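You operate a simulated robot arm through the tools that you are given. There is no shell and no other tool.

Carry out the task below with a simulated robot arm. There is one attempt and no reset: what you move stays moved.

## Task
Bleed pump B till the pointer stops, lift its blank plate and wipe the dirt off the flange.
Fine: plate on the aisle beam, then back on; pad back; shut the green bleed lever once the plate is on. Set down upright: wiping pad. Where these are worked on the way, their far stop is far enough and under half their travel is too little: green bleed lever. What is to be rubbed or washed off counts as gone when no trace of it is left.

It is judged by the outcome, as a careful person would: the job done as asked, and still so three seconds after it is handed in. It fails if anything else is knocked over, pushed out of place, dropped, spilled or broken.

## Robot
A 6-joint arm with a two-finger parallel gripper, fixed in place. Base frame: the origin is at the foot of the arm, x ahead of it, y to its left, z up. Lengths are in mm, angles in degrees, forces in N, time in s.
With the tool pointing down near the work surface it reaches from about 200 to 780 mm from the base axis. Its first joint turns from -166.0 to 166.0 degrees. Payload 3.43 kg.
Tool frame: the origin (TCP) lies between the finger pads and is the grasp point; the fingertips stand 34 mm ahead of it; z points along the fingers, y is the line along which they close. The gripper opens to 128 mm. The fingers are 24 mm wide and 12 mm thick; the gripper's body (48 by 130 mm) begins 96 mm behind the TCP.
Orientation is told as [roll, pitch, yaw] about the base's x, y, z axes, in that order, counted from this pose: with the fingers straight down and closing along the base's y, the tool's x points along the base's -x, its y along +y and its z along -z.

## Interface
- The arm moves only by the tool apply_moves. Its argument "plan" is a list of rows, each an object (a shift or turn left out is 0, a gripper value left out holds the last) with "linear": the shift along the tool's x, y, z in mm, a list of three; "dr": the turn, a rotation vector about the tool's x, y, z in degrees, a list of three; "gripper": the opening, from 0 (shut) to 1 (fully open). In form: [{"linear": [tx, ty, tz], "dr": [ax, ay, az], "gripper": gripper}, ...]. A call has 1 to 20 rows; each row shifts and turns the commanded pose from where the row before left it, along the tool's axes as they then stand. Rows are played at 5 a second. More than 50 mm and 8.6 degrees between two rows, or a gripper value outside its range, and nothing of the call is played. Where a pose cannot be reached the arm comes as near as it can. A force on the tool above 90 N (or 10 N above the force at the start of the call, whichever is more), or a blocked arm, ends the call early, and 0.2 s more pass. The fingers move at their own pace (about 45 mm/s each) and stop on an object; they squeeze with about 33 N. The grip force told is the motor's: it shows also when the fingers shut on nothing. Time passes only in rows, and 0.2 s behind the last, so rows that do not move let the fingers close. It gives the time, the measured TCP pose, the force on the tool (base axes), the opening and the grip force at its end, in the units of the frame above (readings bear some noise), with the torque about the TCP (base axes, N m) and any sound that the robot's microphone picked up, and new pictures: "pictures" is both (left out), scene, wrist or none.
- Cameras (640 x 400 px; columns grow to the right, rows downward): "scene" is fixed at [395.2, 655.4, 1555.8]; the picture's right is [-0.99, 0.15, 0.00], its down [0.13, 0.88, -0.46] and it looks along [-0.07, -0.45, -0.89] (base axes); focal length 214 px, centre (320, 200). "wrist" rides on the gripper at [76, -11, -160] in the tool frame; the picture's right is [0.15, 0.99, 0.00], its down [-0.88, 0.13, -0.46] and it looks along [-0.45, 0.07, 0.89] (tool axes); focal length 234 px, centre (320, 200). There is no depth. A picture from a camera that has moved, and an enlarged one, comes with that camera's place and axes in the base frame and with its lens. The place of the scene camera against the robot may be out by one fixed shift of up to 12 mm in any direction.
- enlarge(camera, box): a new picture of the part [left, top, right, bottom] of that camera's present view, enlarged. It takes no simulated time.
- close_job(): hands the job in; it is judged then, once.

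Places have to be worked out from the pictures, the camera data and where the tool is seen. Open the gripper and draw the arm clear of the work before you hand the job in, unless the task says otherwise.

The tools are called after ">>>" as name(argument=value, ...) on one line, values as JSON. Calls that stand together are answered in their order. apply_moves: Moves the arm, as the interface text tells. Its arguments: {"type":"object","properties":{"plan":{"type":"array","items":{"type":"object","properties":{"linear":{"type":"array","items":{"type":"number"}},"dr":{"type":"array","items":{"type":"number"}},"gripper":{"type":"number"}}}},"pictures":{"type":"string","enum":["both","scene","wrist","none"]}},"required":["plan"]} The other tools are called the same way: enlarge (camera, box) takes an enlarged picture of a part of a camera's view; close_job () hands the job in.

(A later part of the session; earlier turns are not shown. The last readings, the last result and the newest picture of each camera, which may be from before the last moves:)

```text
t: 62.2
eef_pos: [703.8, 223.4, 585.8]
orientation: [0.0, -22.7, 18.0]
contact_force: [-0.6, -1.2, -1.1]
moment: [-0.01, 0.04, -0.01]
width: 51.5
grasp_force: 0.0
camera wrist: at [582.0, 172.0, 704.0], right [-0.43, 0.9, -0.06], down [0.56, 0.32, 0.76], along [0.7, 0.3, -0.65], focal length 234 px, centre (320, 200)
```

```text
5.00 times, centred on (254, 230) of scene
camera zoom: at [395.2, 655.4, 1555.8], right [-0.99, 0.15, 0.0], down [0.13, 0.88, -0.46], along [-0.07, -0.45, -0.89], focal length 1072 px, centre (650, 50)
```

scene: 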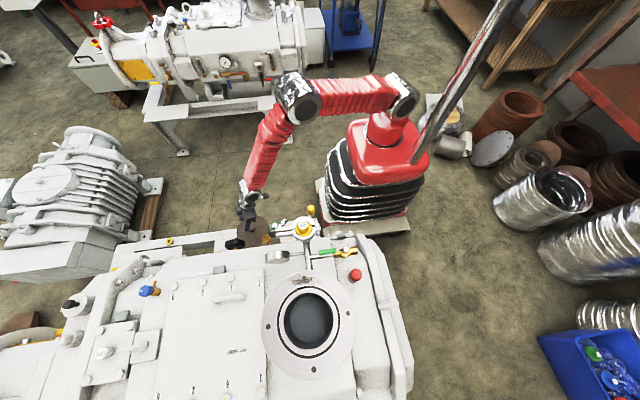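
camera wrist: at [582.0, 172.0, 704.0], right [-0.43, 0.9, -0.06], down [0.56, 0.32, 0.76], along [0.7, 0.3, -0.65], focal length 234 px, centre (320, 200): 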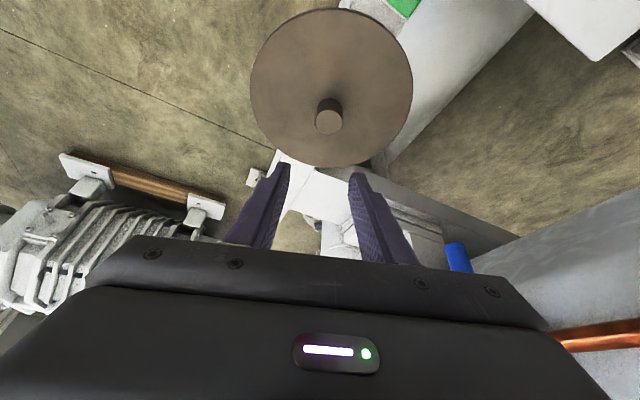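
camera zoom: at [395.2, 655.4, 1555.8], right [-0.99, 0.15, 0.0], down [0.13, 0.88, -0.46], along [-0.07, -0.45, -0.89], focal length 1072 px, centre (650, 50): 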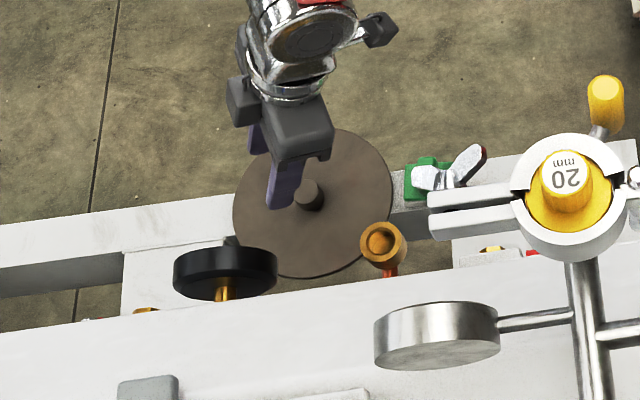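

The plate lies stable on the beam. Next is the pad: I rise, level the tool, yaw to 90° and move above it.

>>> apply_moves(plan=[{"linear": [-15.2, 0, -37]}, {"linear": [-15.2, 0, -37]}, {"linear": [-15.2, 0, -37]}, {"dr": [0, 7.5, 0]}, {"dr": [0, 7.5, 0]}, {"dr": [0, 7.6, 0]}, {"dr": [0, 0, -8]}, {"dr": [0, 0, -8]}, {"dr": [0, 0, -8]}, {"dr": [0, 0, -8]}, {"dr": [0, 0, -8]}, {"dr": [0, 0, -8]}, {"dr": [0, 0, -8]}, {"dr": [0, 0, -8]}, {"dr": [0, 0, -8]}, {"linear": [0, 45, 0]}, {"linear": [0, 45, 0]}, {"linear": [0, 45, 0]}])

>>> enlarge(camera="wrist", box=[220, 60, 412, 180])

```text
t: 66.0
eef_pos: [566.9, 224.8, 708.4]
orientation: [-0.1, -0.1, 90.0]
contact_force: [0.3, 0.6, 0.1]
moment: [-0.01, 0.01, 0.01]
width: 51.0
grasp_force: 0.2
camera wrist: at [577.5, 148.5, 867.5], right [-0.99, -0.15, 0.0], down [-0.13, 0.88, 0.46], along [-0.06, 0.45, -0.89], focal length 234 px, centre (320, 200)
```

scene: 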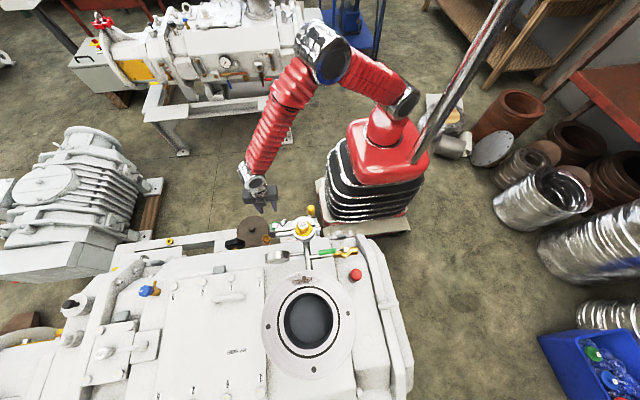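
wrist: 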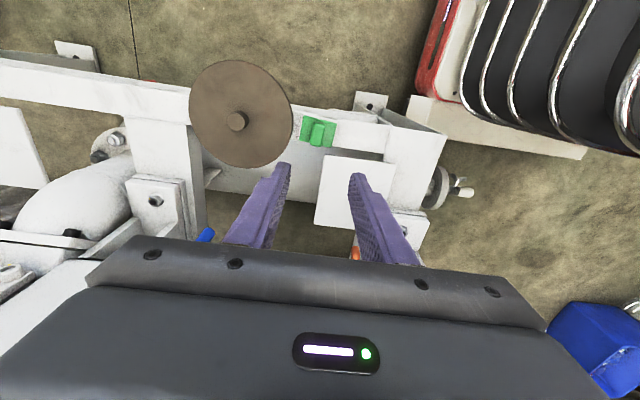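

```text
3.33 times, centred on (316, 120) of wrist
camera zoom: at [577.5, 148.5, 867.5], right [-0.99, -0.15, 0.0], down [-0.13, 0.88, 0.46], along [-0.06, 0.45, -0.89], focal length 781 px, centre (333, 467)
```

zoom: 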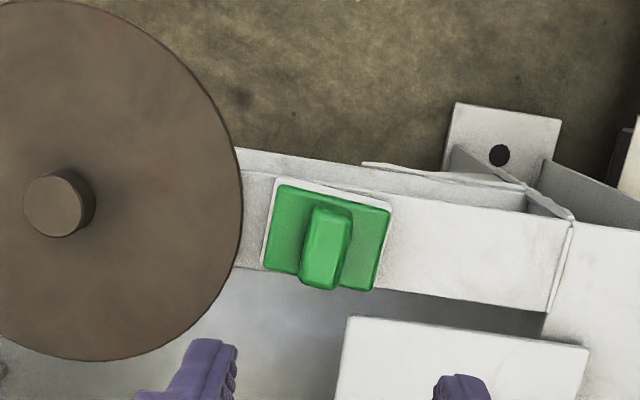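

Pad ridge centre is about (570, 223), ridge along y, and the plate is clear of it. I'll lower to z≈540 with the fingers about 51 mm apart and look again.

>>> apply_moves(plan=[{"linear": [0.5, -0.75, 42]}, {"linear": [0.5, -0.75, 42]}, {"linear": [0.5, -0.75, 42]}, {"linear": [0.5, -0.75, 42]}, {}])

>>> enlarge(camera="wrist", box=[220, 110, 412, 230])

>>> enlarge(camera="scene", box=[220, 180, 316, 240])

```text
t: 67.2
eef_pos: [571.3, 222.5, 538.2]
orientation: [-0.3, 0.0, 90.0]
contact_force: [0.8, 0.1, 0.0]
moment: [-0.01, 0.03, 0.01]
width: 51.1
grasp_force: 0.1
camera wrist: at [581.8, 145.8, 697.6], right [-0.99, -0.15, 0.0], down [-0.13, 0.88, 0.46], along [-0.06, 0.45, -0.89], focal length 234 px, centre (320, 200)
```

scene: 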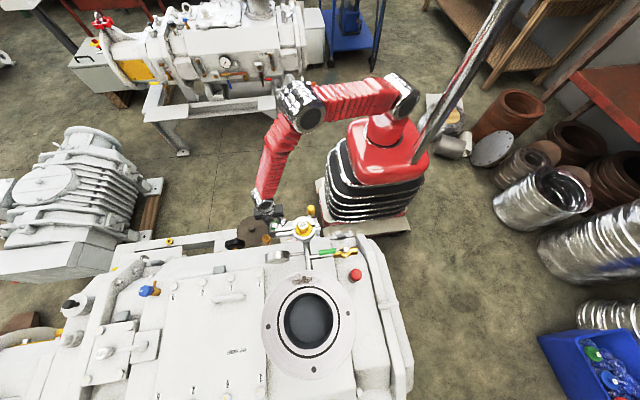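
wrist: 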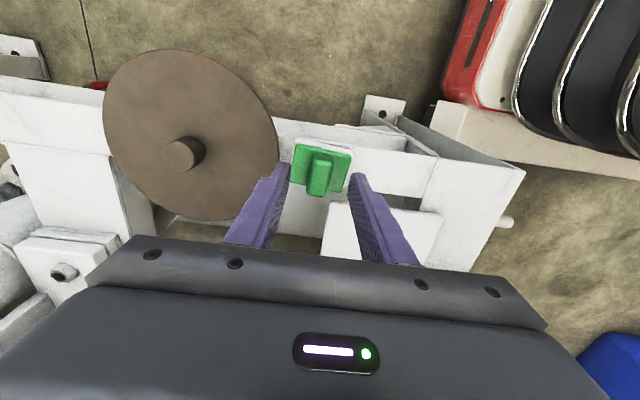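

```text
3.33 times, centred on (316, 170) of wrist
camera zoom: at [581.8, 145.8, 697.6], right [-0.99, -0.15, 0.0], down [-0.13, 0.88, 0.46], along [-0.06, 0.45, -0.89], focal length 781 px, centre (333, 300)
```

zoom: 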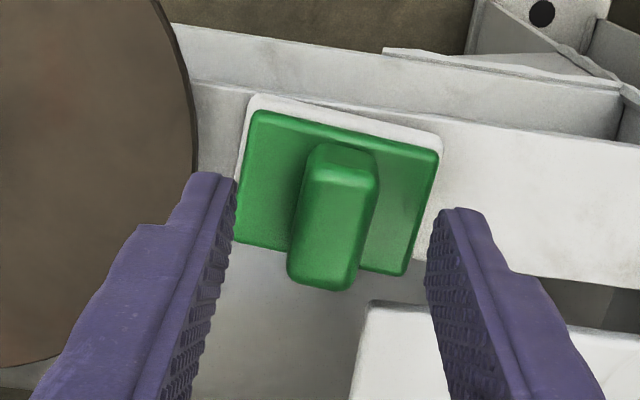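

```text
6.67 times, centred on (268, 210) of scene
camera zoom: at [395.2, 655.4, 1555.8], right [-0.99, 0.15, 0.0], down [0.13, 0.88, -0.46], along [-0.07, -0.45, -0.89], focal length 1430 px, centre (667, 133)
```

zoom: 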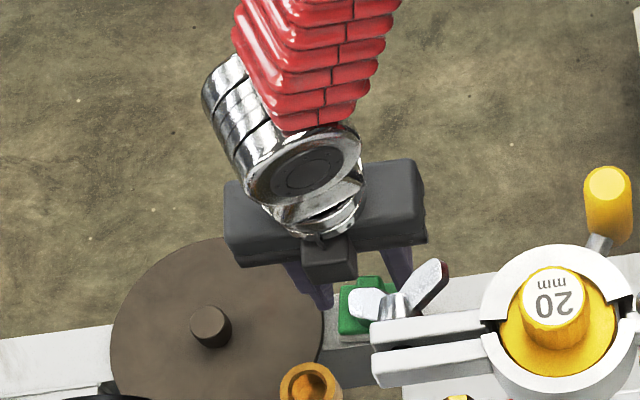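

Aligned with the ridge. I lower another 16 mm and check before closing.

>>> apply_moves(plan=[{"linear": [1, 0, 8]}, {"linear": [0.5, 0, 8]}, {}], pictures="wrist")

>>> enlarge(camera="wrist", box=[220, 110, 412, 230])

```text
t: 68.0
eef_pos: [572.0, 219.8, 522.6]
orientation: [-0.3, -0.1, 89.9]
contact_force: [0.0, 0.0, 0.4]
moment: [-0.02, 0.01, 0.0]
width: 51.1
grasp_force: 0.0
camera wrist: at [581.9, 144.5, 681.6], right [-0.99, -0.15, 0.0], down [-0.13, 0.88, 0.46], along [-0.06, 0.45, -0.89], focal length 234 px, centre (320, 200)
```

wrist: 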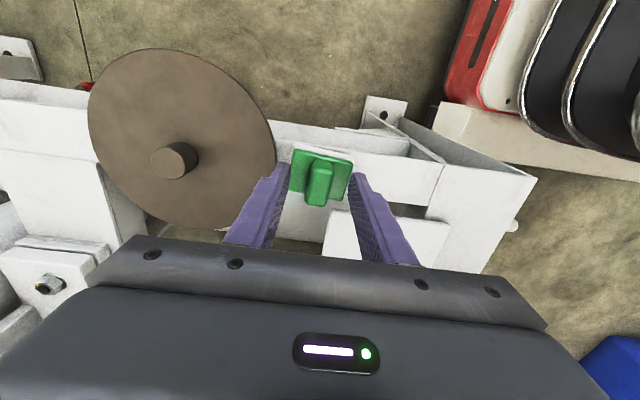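

```text
3.33 times, centred on (316, 170) of wrist
camera zoom: at [581.9, 144.5, 681.6], right [-0.99, -0.15, 0.0], down [-0.13, 0.88, 0.46], along [-0.06, 0.45, -0.89], focal length 781 px, centre (333, 300)
```

zoom: 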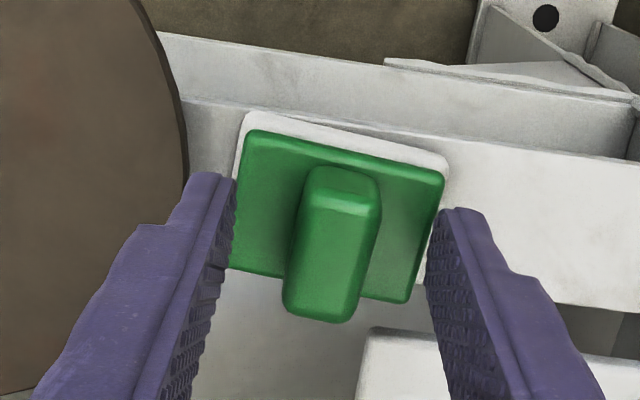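

Fingertips are at about z=489, level with the lower part of the ridge. Closing on it now.

>>> apply_moves(plan=[{"gripper": 0.0}, {}, {}, {}], pictures="wrist")

>>> enlarge(camera="wrist", box=[220, 110, 412, 230])

```text
t: 69.0
eef_pos: [571.4, 221.4, 522.0]
orientation: [-0.2, 0.1, 90.0]
contact_force: [-0.7, -0.8, 0.1]
moment: [-0.03, 0.01, 0.05]
width: 18.8
grasp_force: 33.1
camera wrist: at [581.9, 144.5, 681.7], right [-0.99, -0.15, 0.0], down [-0.13, 0.88, 0.46], along [-0.06, 0.45, -0.89], focal length 234 px, centre (320, 200)
```

wrist: 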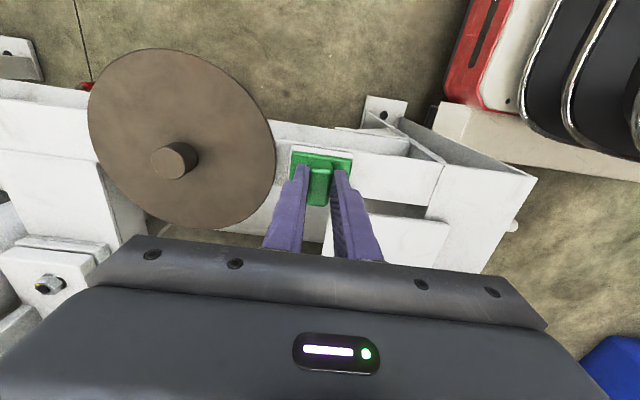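

```text
3.33 times, centred on (316, 170) of wrist
camera zoom: at [581.9, 144.5, 681.7], right [-0.99, -0.15, 0.0], down [-0.13, 0.88, 0.46], along [-0.06, 0.45, -0.89], focal length 781 px, centre (333, 300)
```

zoom: 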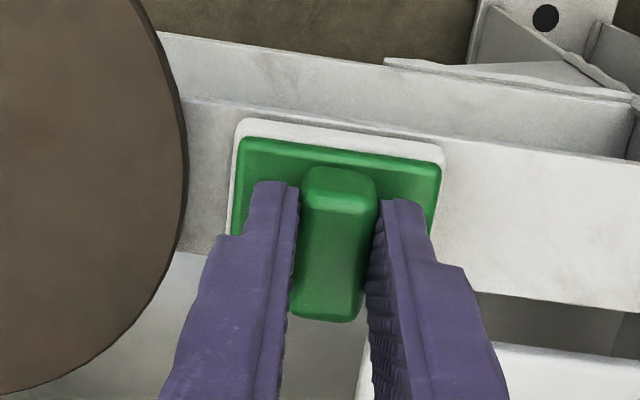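

Pad gripped squarely (18.8 mm). I lift it straight up.

>>> apply_moves(plan=[{"linear": [0, 0, -15]}, {"linear": [0, 0, -35]}, {"linear": [0, 0, -42]}, {"linear": [0, 0, -42]}, {"linear": [0, 0, -42]}, {"linear": [0, 0, -42]}, {"linear": [0, 0, -42]}, {"linear": [0, 0, -42]}, {"linear": [0, 0, -42]}, {"linear": [0, 0, -42]}, {"linear": [0, 0, -42]}, {"linear": [0, 0, -42]}, {"linear": [0, 0, -42]}, {"linear": [0, 0, -42]}, {"linear": [0, 0, -42]}])

```text
t: 72.2
eef_pos: [569.0, 218.9, 1118.5]
orientation: [-0.2, 0.0, 90.0]
contact_force: [0.0, -0.3, 0.0]
moment: [-0.01, 0.0, -0.01]
width: 19.0
grasp_force: 33.6
camera wrist: at [579.5, 144.3, 1278.2], right [-0.99, -0.15, 0.0], down [-0.13, 0.88, 0.46], along [-0.06, 0.45, -0.89], focal length 234 px, centre (320, 200)
```

scene: 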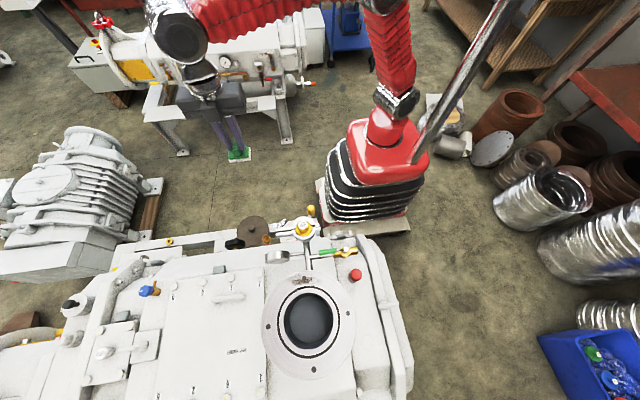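
wrist: 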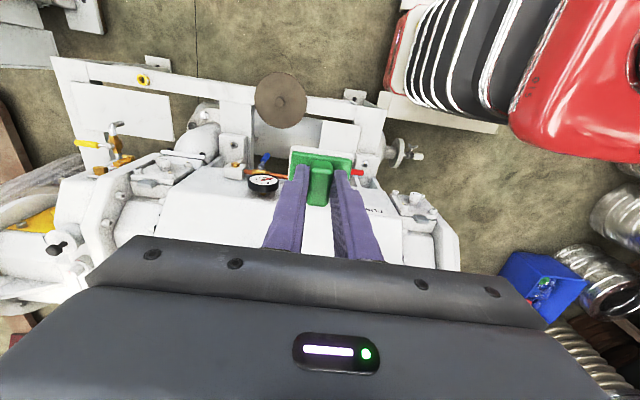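

Pad is secure. I carry it round the gauge side and in above the dirty sector.

>>> apply_moves(plan=[{"linear": [-38.5, 6.5, 0]}, {"linear": [-38.5, 6.5, 0]}, {"linear": [-38.5, 6.5, 0]}, {"linear": [-38.5, 6.5, 0]}, {"linear": [-38.5, 6.5, 0]}, {"linear": [-38.5, 6.5, 0]}, {"linear": [-30.5, 21.2, 3.3]}, {"linear": [-30.5, 21.2, 3.3]}, {"linear": [-30.5, 21.2, 3.3]}, {"linear": [-30.5, 21.2, 3.3]}, {}])

>>> enlarge(camera="wrist", box=[200, 90, 424, 230])

>>> enlarge(camera="scene", box=[240, 240, 368, 320])

```text
t: 74.6
eef_pos: [446.3, 574.8, 1106.5]
orientation: [-0.2, -0.1, 90.0]
contact_force: [-0.1, -0.2, -1.0]
moment: [0.01, 0.02, 0.0]
width: 18.8
grasp_force: 33.2
camera wrist: at [456.5, 497.7, 1265.7], right [-0.99, -0.15, 0.0], down [-0.13, 0.88, 0.46], along [-0.06, 0.45, -0.89], focal length 234 px, centre (320, 200)
```

scene: 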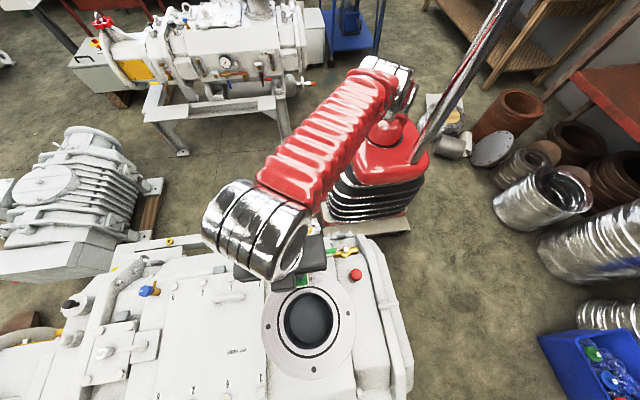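
wrist: 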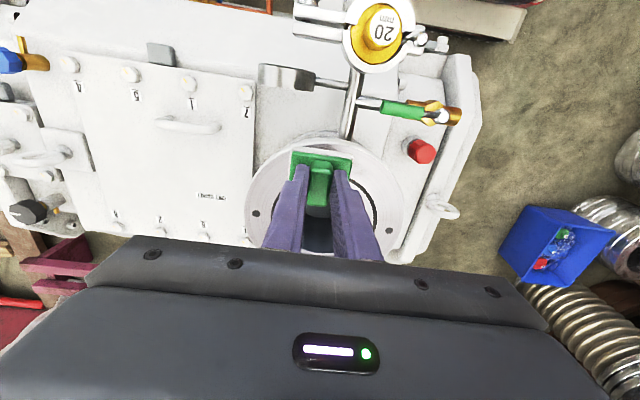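

```text
2.86 times, centred on (312, 160) of wrist
camera zoom: at [456.5, 497.7, 1265.7], right [-0.99, -0.15, 0.0], down [-0.13, 0.88, 0.46], along [-0.06, 0.45, -0.89], focal length 669 px, centre (343, 314)
```

zoom: 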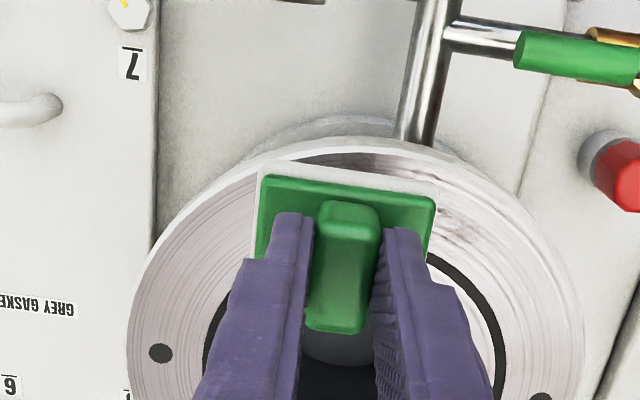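

```text
5.00 times, centred on (304, 280) of scene
camera zoom: at [395.2, 655.4, 1555.8], right [-0.99, 0.15, 0.0], down [0.13, 0.88, -0.46], along [-0.07, -0.45, -0.89], focal length 1072 px, centre (400, -200)
```

zoom: 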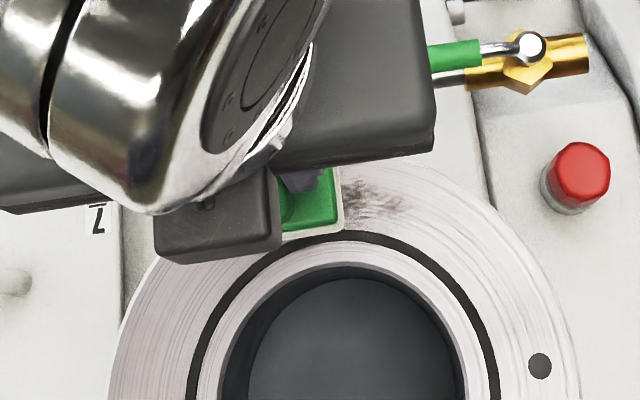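

The pad hangs right over the dirty sector. I'll go down to just above the flange (expected touch at z≈1057) at y≈581 and then feel for contact.

>>> apply_moves(plan=[{"linear": [-3, 3, 20]}, {"linear": [-3, 3, 20]}, {}], pictures="none")

```text
t: 75.4
eef_pos: [440.6, 580.3, 1066.4]
orientation: [-0.2, -0.1, 89.9]
contact_force: [0.6, -0.3, -0.7]
moment: [0.01, 0.01, 0.02]
width: 18.8
grasp_force: 33.4
```

>>> apply_moves(plan=[{"linear": [0, 0, 3]}, {"linear": [0, 0, 3]}, {}], pictures="none")

```text
t: 76.2
eef_pos: [440.7, 579.9, 1062.4]
orientation: [-0.4, -0.2, 90.0]
contact_force: [1.0, -1.5, 21.6]
moment: [-0.35, 0.17, 0.02]
width: 18.8
grasp_force: 32.8
```

Contact at about 1062 with ~21 N. I begin wiping with strokes along x.

>>> apply_moves(plan=[{"linear": [0, 10, 0]}, {"linear": [0, 10, 0]}, {"linear": [0, 10, 0]}, {"linear": [0, 10, 0]}, {"linear": [0, 8, 0]}], pictures="none")

```text
t: 77.4
eef_pos: [391.7, 580.0, 1060.5]
orientation: [-0.2, -0.3, 90.0]
contact_force: [12.8, -0.2, 39.6]
moment: [0.18, -0.48, -0.1]
width: 19.0
grasp_force: 33.5
```

Force rose to 40 N, so I ease up a millimetre and make several back-and-forth strokes.

>>> apply_moves(plan=[{"linear": [0, -10, -1]}, {"linear": [0, -12, 0]}, {"linear": [0, -12, 0]}, {"linear": [0, -12, 0]}, {"linear": [0, -12, 0]}, {"linear": [0, 12, 0]}, {"linear": [0, 12, 0]}, {"linear": [0, 12, 0]}, {"linear": [0, 12, 0]}, {"linear": [0, 12, 0]}], pictures="none")

```text
t: 79.6
eef_pos: [389.0, 579.7, 1061.3]
orientation: [-0.2, -0.3, 90.0]
contact_force: [14.5, 0.7, 37.1]
moment: [0.34, -0.41, -0.07]
width: 18.7
grasp_force: 32.8
```

Now I lift and back off slightly to see what remains.

>>> apply_moves(plan=[{"linear": [0, -12, 0]}, {"linear": [0, -12, 0]}, {"linear": [0, -12, 0]}, {"linear": [0, -12, 0]}, {"linear": [0, -12, 0]}, {"linear": [0, 0, -15]}, {"linear": [-15, -10, -25]}, {"linear": [-20, -10, 0]}])

>>> enlarge(camera="wrist", box=[200, 90, 424, 230])

>>> enlarge(camera="scene", box=[240, 240, 368, 320])

```text
t: 81.4
eef_pos: [455.3, 593.9, 1090.6]
orientation: [-0.3, -0.2, 90.0]
contact_force: [-1.2, -0.2, 0.6]
moment: [0.02, -0.01, 0.02]
width: 18.9
grasp_force: 32.6
out of reach, approached as far as the arm can: row 7, 8
camera wrist: at [466.0, 518.4, 1250.6], right [-0.99, -0.15, 0.0], down [-0.13, 0.88, 0.46], along [-0.06, 0.45, -0.89], focal length 234 px, centre (320, 200)
```

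scene: 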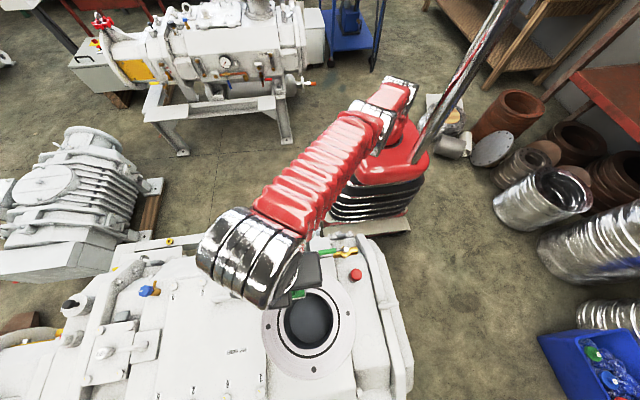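
wrist: 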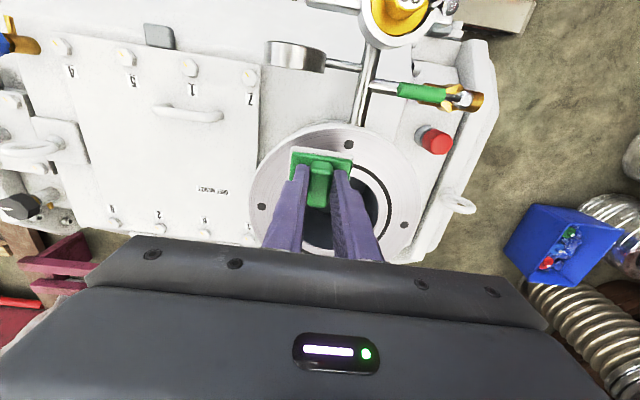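

```text
2.86 times, centred on (312, 160) of wrist
camera zoom: at [466.0, 518.4, 1250.6], right [-0.99, -0.15, 0.0], down [-0.13, 0.88, 0.46], along [-0.06, 0.45, -0.89], focal length 669 px, centre (343, 314)
```

zoom: 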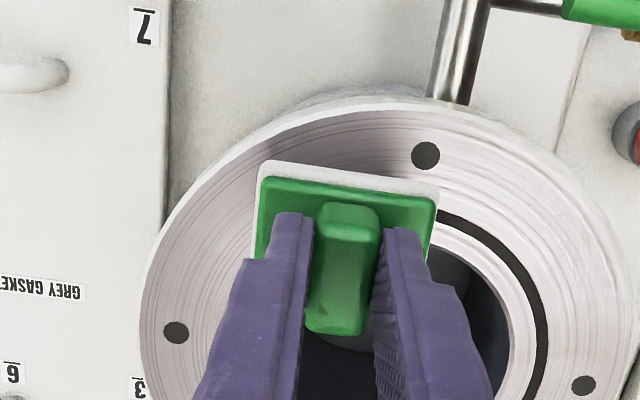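

```text
5.00 times, centred on (304, 280) of scene
camera zoom: at [395.2, 655.4, 1555.8], right [-0.99, 0.15, 0.0], down [0.13, 0.88, -0.46], along [-0.07, -0.45, -0.89], focal length 1072 px, centre (400, -200)
```

zoom: 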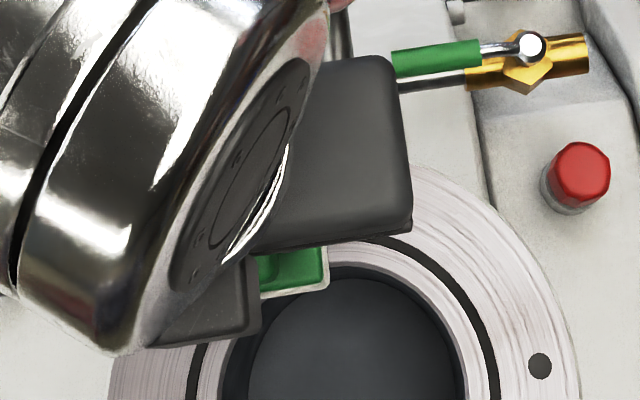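

The bolt-hole area looks clean. I withdraw with the pad along the same path so both cameras can see the whole sector.

>>> apply_moves(plan=[{"linear": [25, -10, 0]}, {"linear": [30, -20, -3]}, {"linear": [30, -20, -3]}, {"linear": [30, -20, -3]}, {"linear": [30, -10, -3]}, {"linear": [30, 0, 0]}])

>>> enlarge(camera="scene", box=[260, 262, 356, 322])

>>> enlarge(camera="scene", box=[252, 265, 364, 385])

```text
t: 82.8
eef_pos: [536.1, 419.9, 1103.3]
orientation: [-0.2, -0.1, 90.0]
contact_force: [0.1, 0.3, -1.5]
moment: [-0.04, 0.0, -0.02]
width: 18.7
grasp_force: 33.0
camera wrist: at [546.7, 344.1, 1262.6], right [-0.99, -0.15, 0.0], down [-0.13, 0.88, 0.46], along [-0.06, 0.45, -0.89], focal length 234 px, centre (320, 200)
```

scene: 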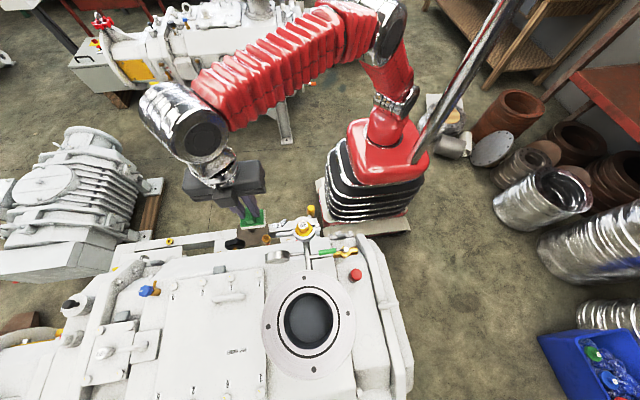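
wrist: 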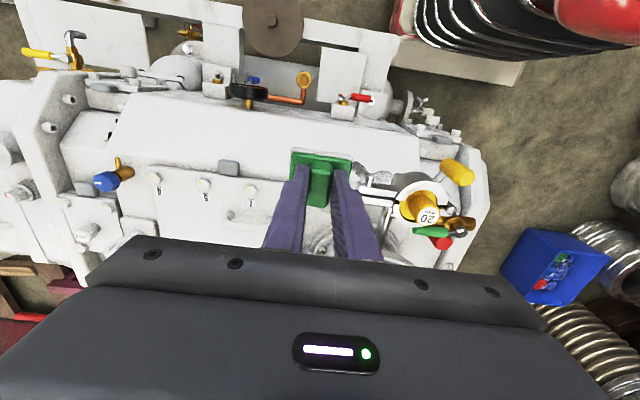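

```text
6.67 times, centred on (308, 292) of scene
camera zoom: at [395.2, 655.4, 1555.8], right [-0.99, 0.15, 0.0], down [0.13, 0.88, -0.46], along [-0.07, -0.45, -0.89], focal length 1430 px, centre (400, -413)
```

zoom: 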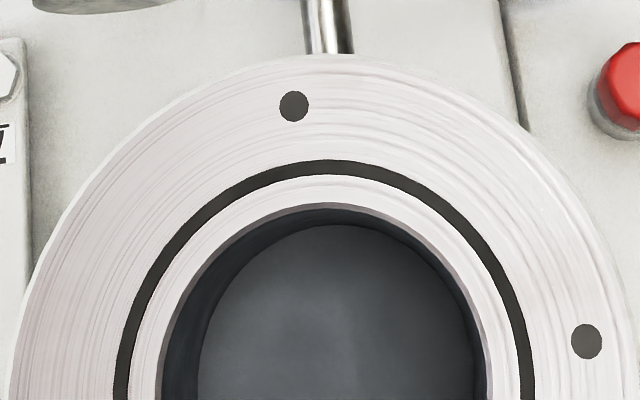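

```text
3.33 times, centred on (308, 325) of scene
camera zoom: at [395.2, 655.4, 1555.8], right [-0.99, 0.15, 0.0], down [0.13, 0.88, -0.46], along [-0.07, -0.45, -0.89], focal length 715 px, centre (360, -217)
```

zoom: 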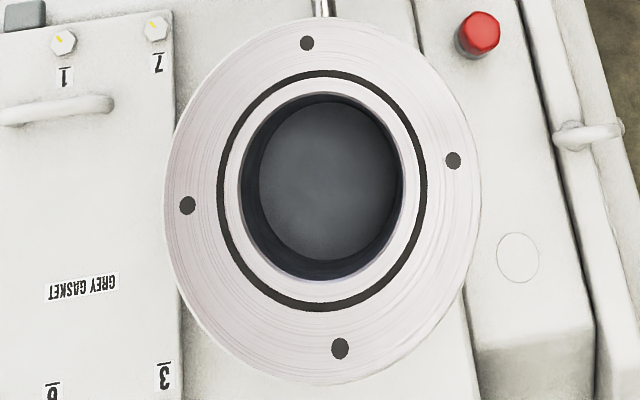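

No dirt seen. One tighter enlargement to be sure, before the pad goes back.

>>> enlarge(camera="scene", box=[284, 266, 332, 296])

```text
13.33 times, centred on (308, 281) of scene
camera zoom: at [395.2, 655.4, 1555.8], right [-0.99, 0.15, 0.0], down [0.13, 0.88, -0.46], along [-0.07, -0.45, -0.89], focal length 2860 px, centre (480, -880)
```

zoom: 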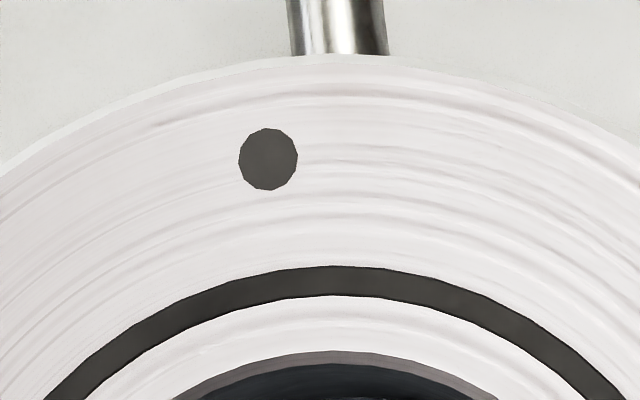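

Clean. I return the pad: back above its spot on the beam and down to z≈545.

>>> apply_moves(plan=[{"linear": [39.7, -7.1, 0]}, {"linear": [39.7, -7.1, 0]}, {"linear": [39.7, -7.1, 0]}, {"linear": [39.7, -7.1, 0]}, {"linear": [39.7, -7.1, 0]}, {"linear": [0, 0, 43]}, {"linear": [0, 0, 43]}, {"linear": [0, 0, 43]}, {"linear": [0, 0, 43]}, {"linear": [0, 0, 43]}, {"linear": [0, 0, 43]}, {"linear": [0, 0, 43]}, {"linear": [0, 0, 43]}, {"linear": [0, 0, 43]}, {"linear": [0, 0, 43]}, {"linear": [0, 0, 43]}, {"linear": [0, 0, 43]}, {"linear": [0, 0, 40]}, {}])

>>> enlarge(camera="wrist", box=[220, 90, 444, 230])

```text
t: 86.8
eef_pos: [574.6, 221.6, 545.5]
orientation: [-0.2, 0.0, 90.0]
contact_force: [-0.5, 0.5, 0.5]
moment: [0.02, -0.01, -0.02]
width: 18.7
grasp_force: 32.9
camera wrist: at [583.5, 146.8, 705.7], right [-0.99, -0.15, 0.0], down [-0.13, 0.88, 0.46], along [-0.06, 0.45, -0.89], focal length 234 px, centre (320, 200)
```

scene: 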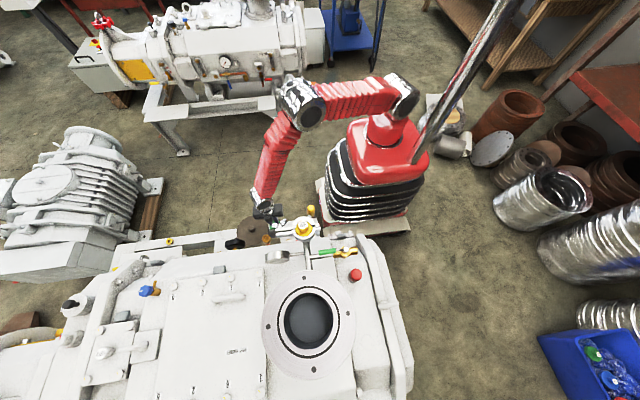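
wrist: 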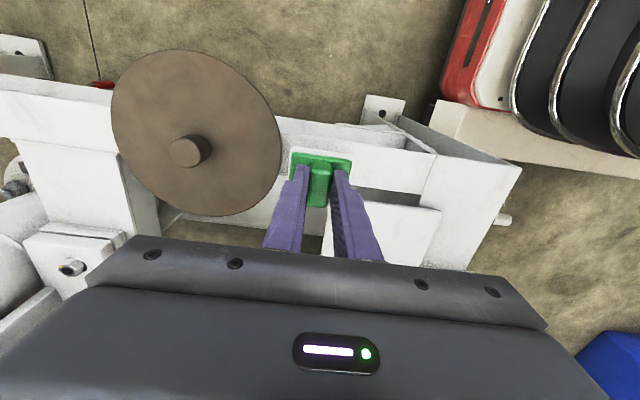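

```text
2.86 times, centred on (332, 160) of wrist
camera zoom: at [583.5, 146.8, 705.7], right [-0.99, -0.15, 0.0], down [-0.13, 0.88, 0.46], along [-0.06, 0.45, -0.89], focal length 669 px, centre (286, 314)
```

zoom: 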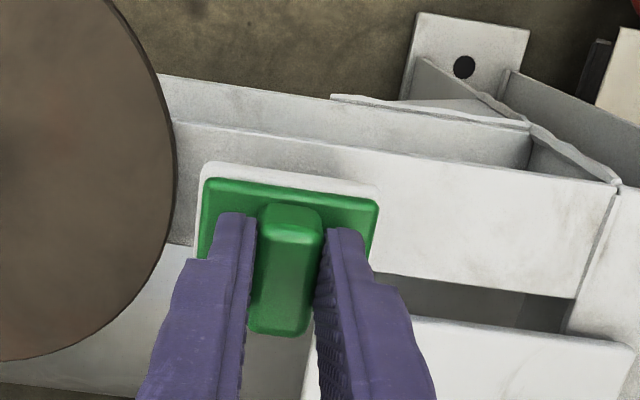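

The camera pose shows I'm about 1.6 mm in x and 2.3 mm in y off the pick pose. I correct that and lower to just above touch.

>>> apply_moves(plan=[{"linear": [1.1, 0.8, 10]}, {"linear": [1.1, 0.8, 8]}, {"linear": [0, 0, 3]}, {}], pictures="none")

```text
t: 87.8
eef_pos: [572.1, 219.4, 526.0]
orientation: [-0.2, -0.1, 90.0]
contact_force: [-0.5, 0.0, -0.3]
moment: [0.02, 0.02, -0.03]
width: 19.0
grasp_force: 33.0
```

>>> apply_moves(plan=[{"linear": [0, 0, 2]}, {"linear": [0, 0, 1.5]}, {}], pictures="none")

```text
t: 88.6
eef_pos: [572.7, 220.5, 520.9]
orientation: [-0.2, 0.0, 90.0]
contact_force: [0.8, 0.1, -0.8]
moment: [0.01, -0.01, 0.0]
width: 19.1
grasp_force: 33.3
```

>>> apply_moves(plan=[{"linear": [0, 0, 1.5]}, {}], pictures="none")

```text
t: 89.2
eef_pos: [572.0, 220.1, 521.5]
orientation: [-0.2, -0.1, 90.0]
contact_force: [-5.2, -4.9, 23.6]
moment: [-0.09, 0.32, 0.06]
width: 19.0
grasp_force: 33.5
```

The pad is on the beam (about 24 N). I relieve a millimetre, open, and rise to inspect.

>>> apply_moves(plan=[{"linear": [0, 0, -1]}, {"gripper": 0.32}, {}, {}, {"linear": [0, 0, -15]}, {"linear": [0, 0, -30]}, {"linear": [0, 0, -40]}])

>>> enlarge(camera="wrist", box=[180, 60, 404, 200])

```text
t: 90.8
eef_pos: [571.4, 219.3, 606.7]
orientation: [-0.2, 0.0, 90.1]
contact_force: [0.1, 0.1, 0.9]
moment: [0.05, 0.03, 0.02]
width: 40.9
grasp_force: 0.0
camera wrist: at [581.9, 143.5, 765.7], right [-0.99, -0.15, 0.0], down [-0.13, 0.88, 0.46], along [-0.06, 0.45, -0.89], focal length 234 px, centre (320, 200)
```

scene: 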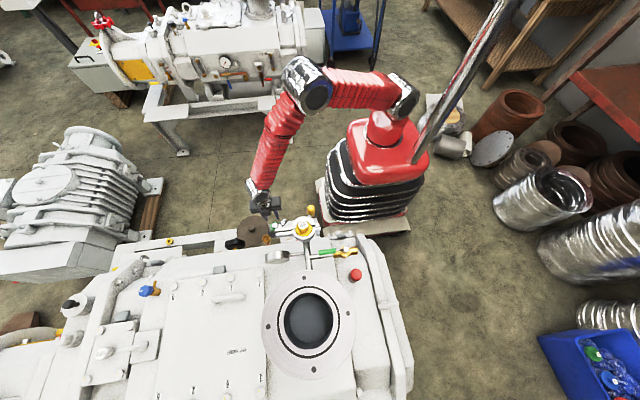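
wrist: 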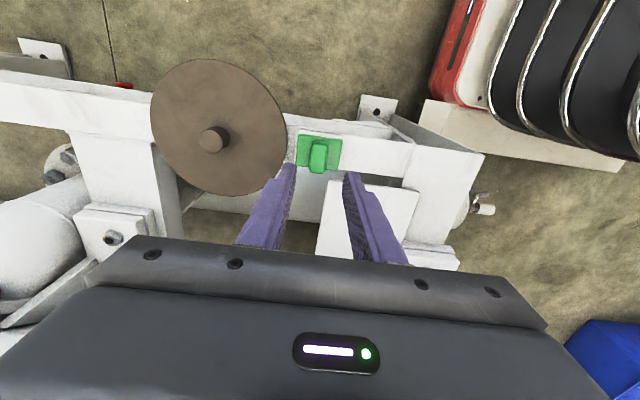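

```text
2.86 times, centred on (292, 130) of wrist
camera zoom: at [581.9, 143.5, 765.7], right [-0.99, -0.15, 0.0], down [-0.13, 0.88, 0.46], along [-0.06, 0.45, -0.89], focal length 669 px, centre (400, 400)
```

zoom: 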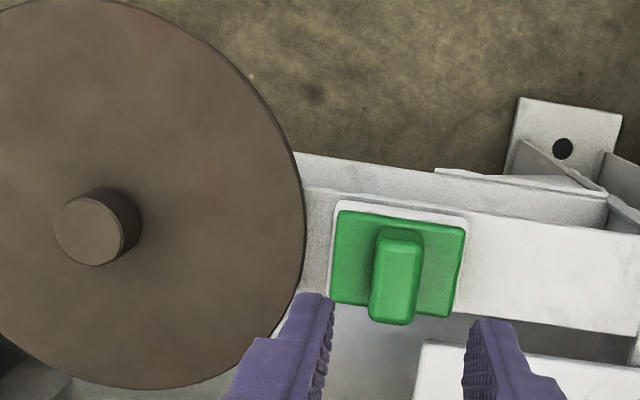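

Pad is back upright in its spot. Now for the plate: I rise, shift above its boss at about (700, 225), and restore the same yaw 18° / tilt 22.5° grasp orientation.

>>> apply_moves(plan=[{"linear": [0, 0, -47], "gripper": 0.45}, {"linear": [0, 0, -47]}, {"linear": [-1.2, -42.4, 0]}, {"linear": [-1.2, -42.4, 0]}, {"linear": [-1.2, -42.4, 0]}, {"dr": [0, 0, 8]}, {"dr": [0, 0, 8]}, {"dr": [0, 0, 8]}, {"dr": [0, 0, 8]}, {"dr": [0, 0, 8]}, {"dr": [0, 0, 8]}, {"dr": [0, 0, 8]}, {"dr": [0, 0, 8]}, {"dr": [0, 0, 8]}, {"dr": [0, -7.5, 0]}, {"dr": [0, -7.5, 0]}, {"dr": [0, -7.5, 0]}, {}])

>>> enlarge(camera="wrist", box=[200, 20, 424, 160])

```text
t: 94.6
eef_pos: [699.6, 223.3, 700.5]
orientation: [0.0, -22.8, 18.0]
contact_force: [0.7, 0.0, 0.6]
moment: [0.0, 0.03, 0.01]
width: 57.5
grasp_force: 0.0
camera wrist: at [576.9, 172.3, 818.8], right [-0.43, 0.9, -0.06], down [0.56, 0.32, 0.76], along [0.7, 0.3, -0.65], focal length 234 px, centre (320, 200)
```

scene: 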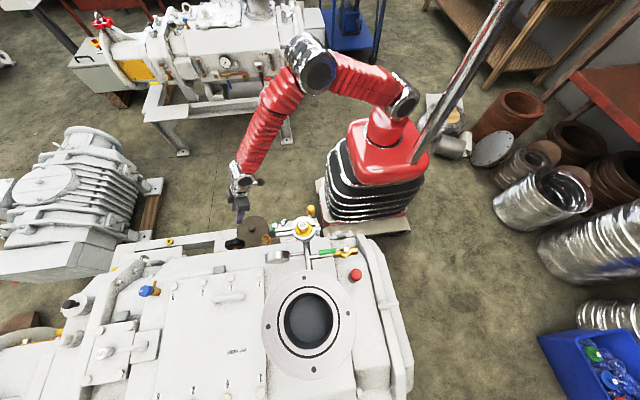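
wrist: 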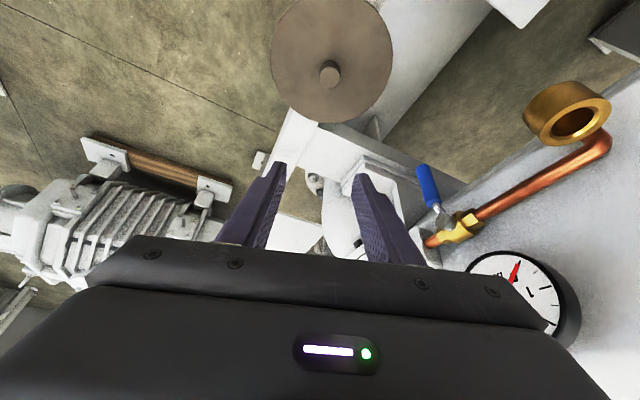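

```text
2.86 times, centred on (312, 90) of wrist
camera zoom: at [576.9, 172.3, 818.8], right [-0.43, 0.9, -0.06], down [0.56, 0.32, 0.76], along [0.7, 0.3, -0.65], focal length 669 px, centre (343, 514)
```

zoom: 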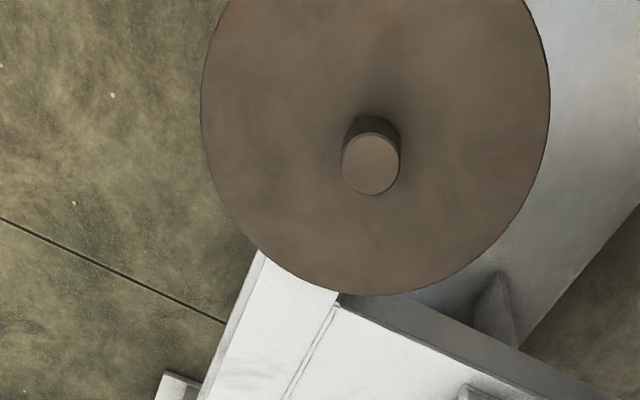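

Boss at about (699.5, 226). I descend toward it with fingers opened to about 58 mm.

>>> apply_moves(plan=[{"linear": [15.9, 0.5, 36.8]}, {"linear": [15.9, 0.5, 36.8]}, {"linear": [15.9, 0.5, 36.8]}, {"linear": [15.9, 0.5, 36.8]}, {}], pictures="wrist")

>>> enlarge(camera="wrist", box=[200, 60, 424, 200])

```text
t: 95.8
eef_pos: [695.7, 226.5, 541.4]
orientation: [0.1, -22.7, 17.9]
contact_force: [0.4, 0.1, -0.5]
moment: [-0.03, -0.01, -0.02]
width: 57.7
grasp_force: 0.1
camera wrist: at [573.5, 174.6, 658.2], right [-0.43, 0.9, -0.06], down [0.56, 0.32, 0.76], along [0.7, 0.3, -0.65], focal length 234 px, centre (320, 200)
```

wrist: 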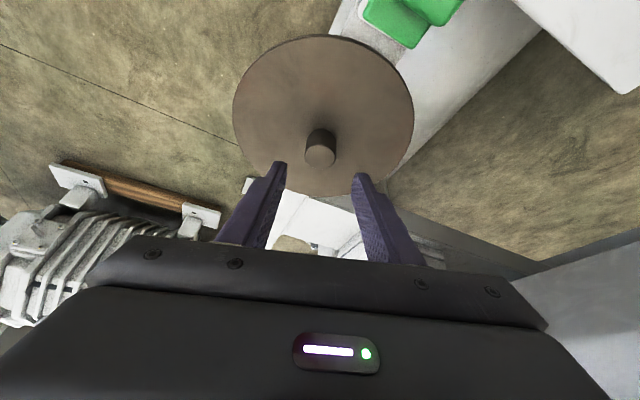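

```text
2.86 times, centred on (312, 130) of wrist
camera zoom: at [573.5, 174.6, 658.2], right [-0.43, 0.9, -0.06], down [0.56, 0.32, 0.76], along [0.7, 0.3, -0.65], focal length 669 px, centre (343, 400)
```

zoom: 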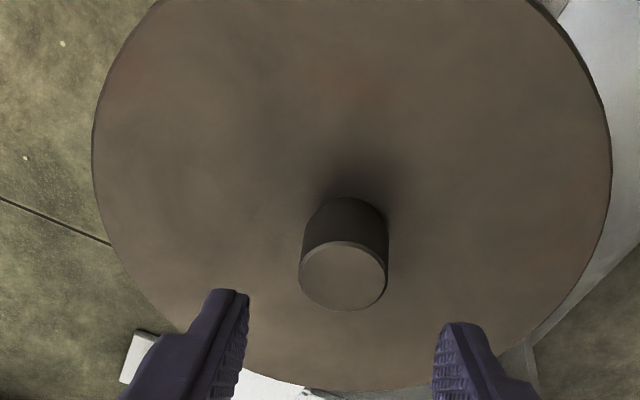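

Centred on the boss. I lower to grasp height (~509).

>>> apply_moves(plan=[{"linear": [4.9, -0.5, 14.7]}, {"linear": [4.9, -0.5, 14.7]}, {}], pictures="none")

```text
t: 96.6
eef_pos: [699.6, 224.8, 509.4]
orientation: [0.1, -22.7, 18.0]
contact_force: [0.6, -0.2, -0.6]
moment: [-0.02, -0.02, 0.0]
width: 57.5
grasp_force: 0.1
```

No contact with the plate face; closing on the boss.

>>> apply_moves(plan=[{"gripper": 0.0}, {}, {}, {}, {}], pictures="wrist")

>>> enlarge(camera="wrist", box=[200, 60, 424, 200])

```text
t: 97.8
eef_pos: [698.8, 225.9, 509.5]
orientation: [-0.1, -22.7, 18.0]
contact_force: [-0.3, 0.9, -0.7]
moment: [0.18, 0.02, 0.04]
width: 27.1
grasp_force: 32.8
camera wrist: at [577.0, 174.0, 627.3], right [-0.43, 0.9, -0.06], down [0.56, 0.32, 0.76], along [0.7, 0.3, -0.65], focal length 234 px, centre (320, 200)
```

wrist: 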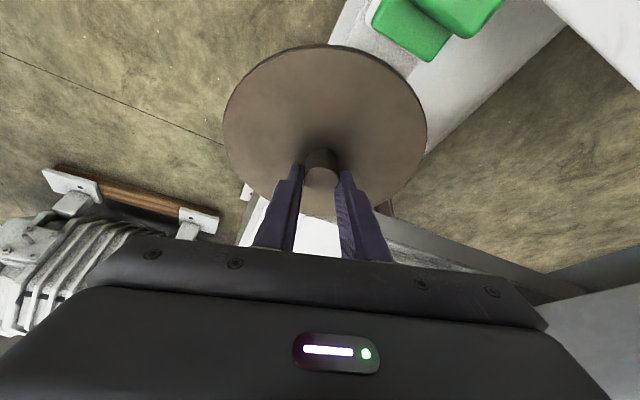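

```text
2.86 times, centred on (312, 130) of wrist
camera zoom: at [577.0, 174.0, 627.3], right [-0.43, 0.9, -0.06], down [0.56, 0.32, 0.76], along [0.7, 0.3, -0.65], focal length 669 px, centre (343, 400)
```

zoom: 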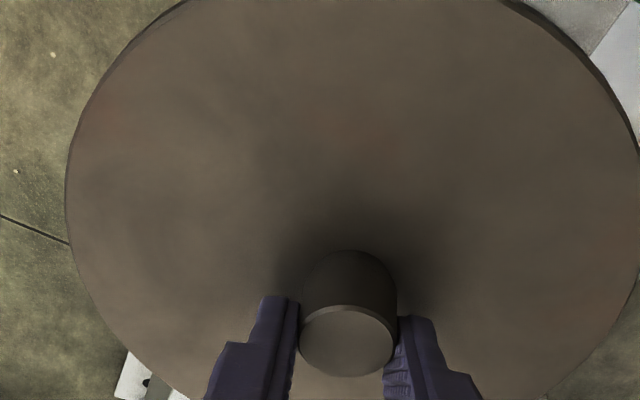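

Gripped at 27 mm. I lift 12 mm and check the load.

>>> apply_moves(plan=[{"linear": [-1.9, 0, -4.6]}, {"linear": [-2.7, 0, -6.5]}, {}], pictures="wrist")

```text
t: 98.6
eef_pos: [699.3, 225.6, 521.5]
orientation: [0.1, -22.6, 18.1]
contact_force: [-0.1, 0.4, -3.0]
moment: [0.03, 0.01, 0.0]
width: 27.5
grasp_force: 33.1
camera wrist: at [577.0, 173.7, 639.0], right [-0.43, 0.9, -0.06], down [0.57, 0.32, 0.76], along [0.7, 0.3, -0.65], focal length 234 px, centre (320, 200)
```

wrist: 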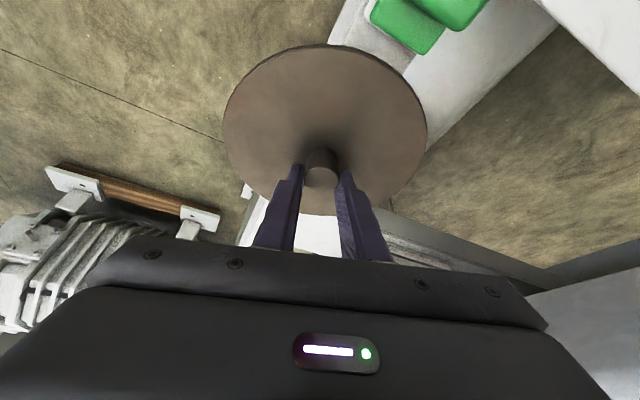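

The plate is lifted level. I go out to the aisle side and straight up, reversing my earlier path.

>>> apply_moves(plan=[{"linear": [-4.1, -15.5, -35.3]}, {"linear": [-4.1, -15.5, -35.3]}, {"linear": [-13.3, 1.3, -42.3]}, {"linear": [-13.3, 1.3, -42.3]}, {"linear": [-13.3, 1.3, -42.3]}, {"linear": [-13.3, 1.3, -42.3]}, {"linear": [-13.3, 1.3, -42.3]}, {"linear": [-13.3, 1.3, -42.3]}, {"linear": [-13.3, 1.3, -42.3]}, {"linear": [-13.3, 1.3, -42.3]}, {"linear": [-13.3, 1.3, -42.3]}, {"linear": [-13.3, 1.3, -42.3]}, {"linear": [-13.3, 1.3, -42.3]}, {"linear": [-13.3, 1.3, -42.3]}])

```text
t: 101.6
eef_pos: [638.8, 188.6, 1119.0]
orientation: [-0.1, -22.7, 18.0]
contact_force: [0.5, 1.1, -3.9]
moment: [-0.01, 0.03, 0.03]
width: 27.3
grasp_force: 33.3
camera wrist: at [516.7, 137.6, 1236.6], right [-0.43, 0.9, -0.06], down [0.57, 0.32, 0.76], along [0.7, 0.3, -0.65], focal length 234 px, centre (320, 200)
```

scene: 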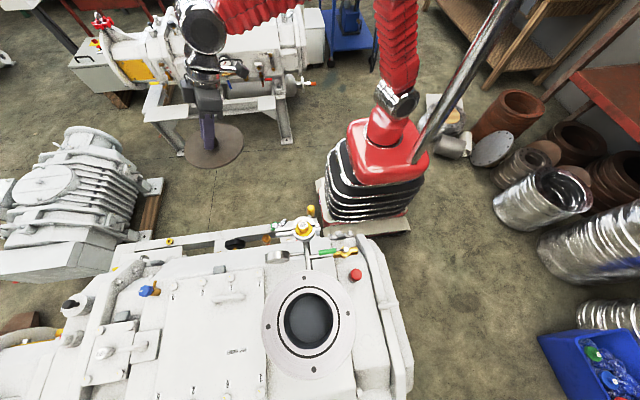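
wrist: 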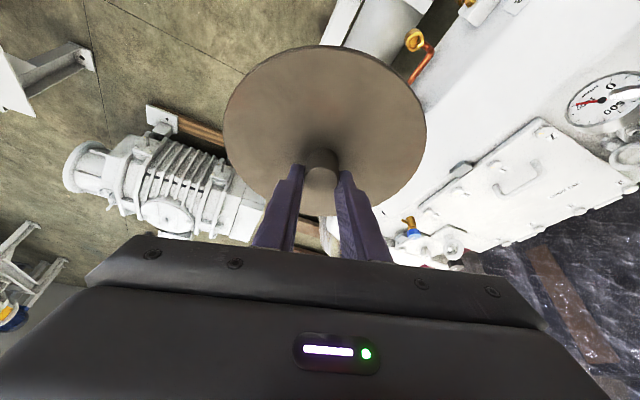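

Now across to the flange side and turn the heading back to 57.6°.

>>> apply_moves(plan=[{"linear": [9.05, 42.6, -5.7]}, {"linear": [9.05, 42.6, -5.7]}, {"linear": [9.05, 42.6, -5.7]}, {"linear": [9.05, 42.6, -5.7]}, {"linear": [9.05, 42.6, -5.7]}, {"linear": [9.05, 42.6, -5.7]}, {"linear": [9.05, 42.6, -5.7]}, {"linear": [9.05, 42.6, -5.7]}, {"linear": [9.05, 42.6, -5.7]}, {"linear": [9.05, 42.6, -5.7]}, {"linear": [9.05, 42.6, -5.7]}, {"dr": [-2.53, 0, -6.09]}, {"dr": [-2.53, 0, -6.09]}, {"dr": [-2.53, 0, -6.09]}, {"dr": [-2.53, 0, -6.09]}, {"dr": [-2.53, 0, -6.09]}, {"dr": [-2.53, 0, -6.09]}, {}])

```text
t: 105.4
eef_pos: [383.6, 598.4, 1138.8]
orientation: [-0.1, -22.7, 57.7]
contact_force: [-0.4, -0.8, -3.6]
moment: [0.01, -0.03, -0.01]
width: 27.3
grasp_force: 33.5
camera wrist: at [321.3, 481.9, 1256.6], right [-0.91, 0.42, -0.06], down [0.23, 0.61, 0.76], along [0.35, 0.68, -0.65], focal length 234 px, centre (320, 200)
```

scene: 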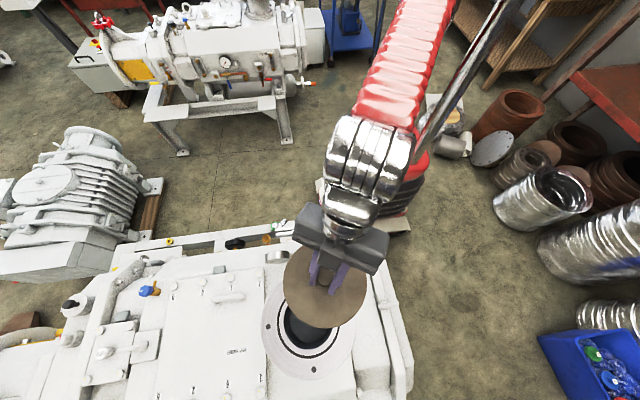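
wrist: 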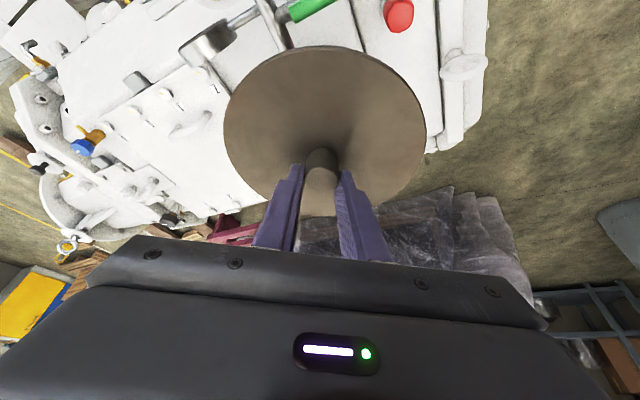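

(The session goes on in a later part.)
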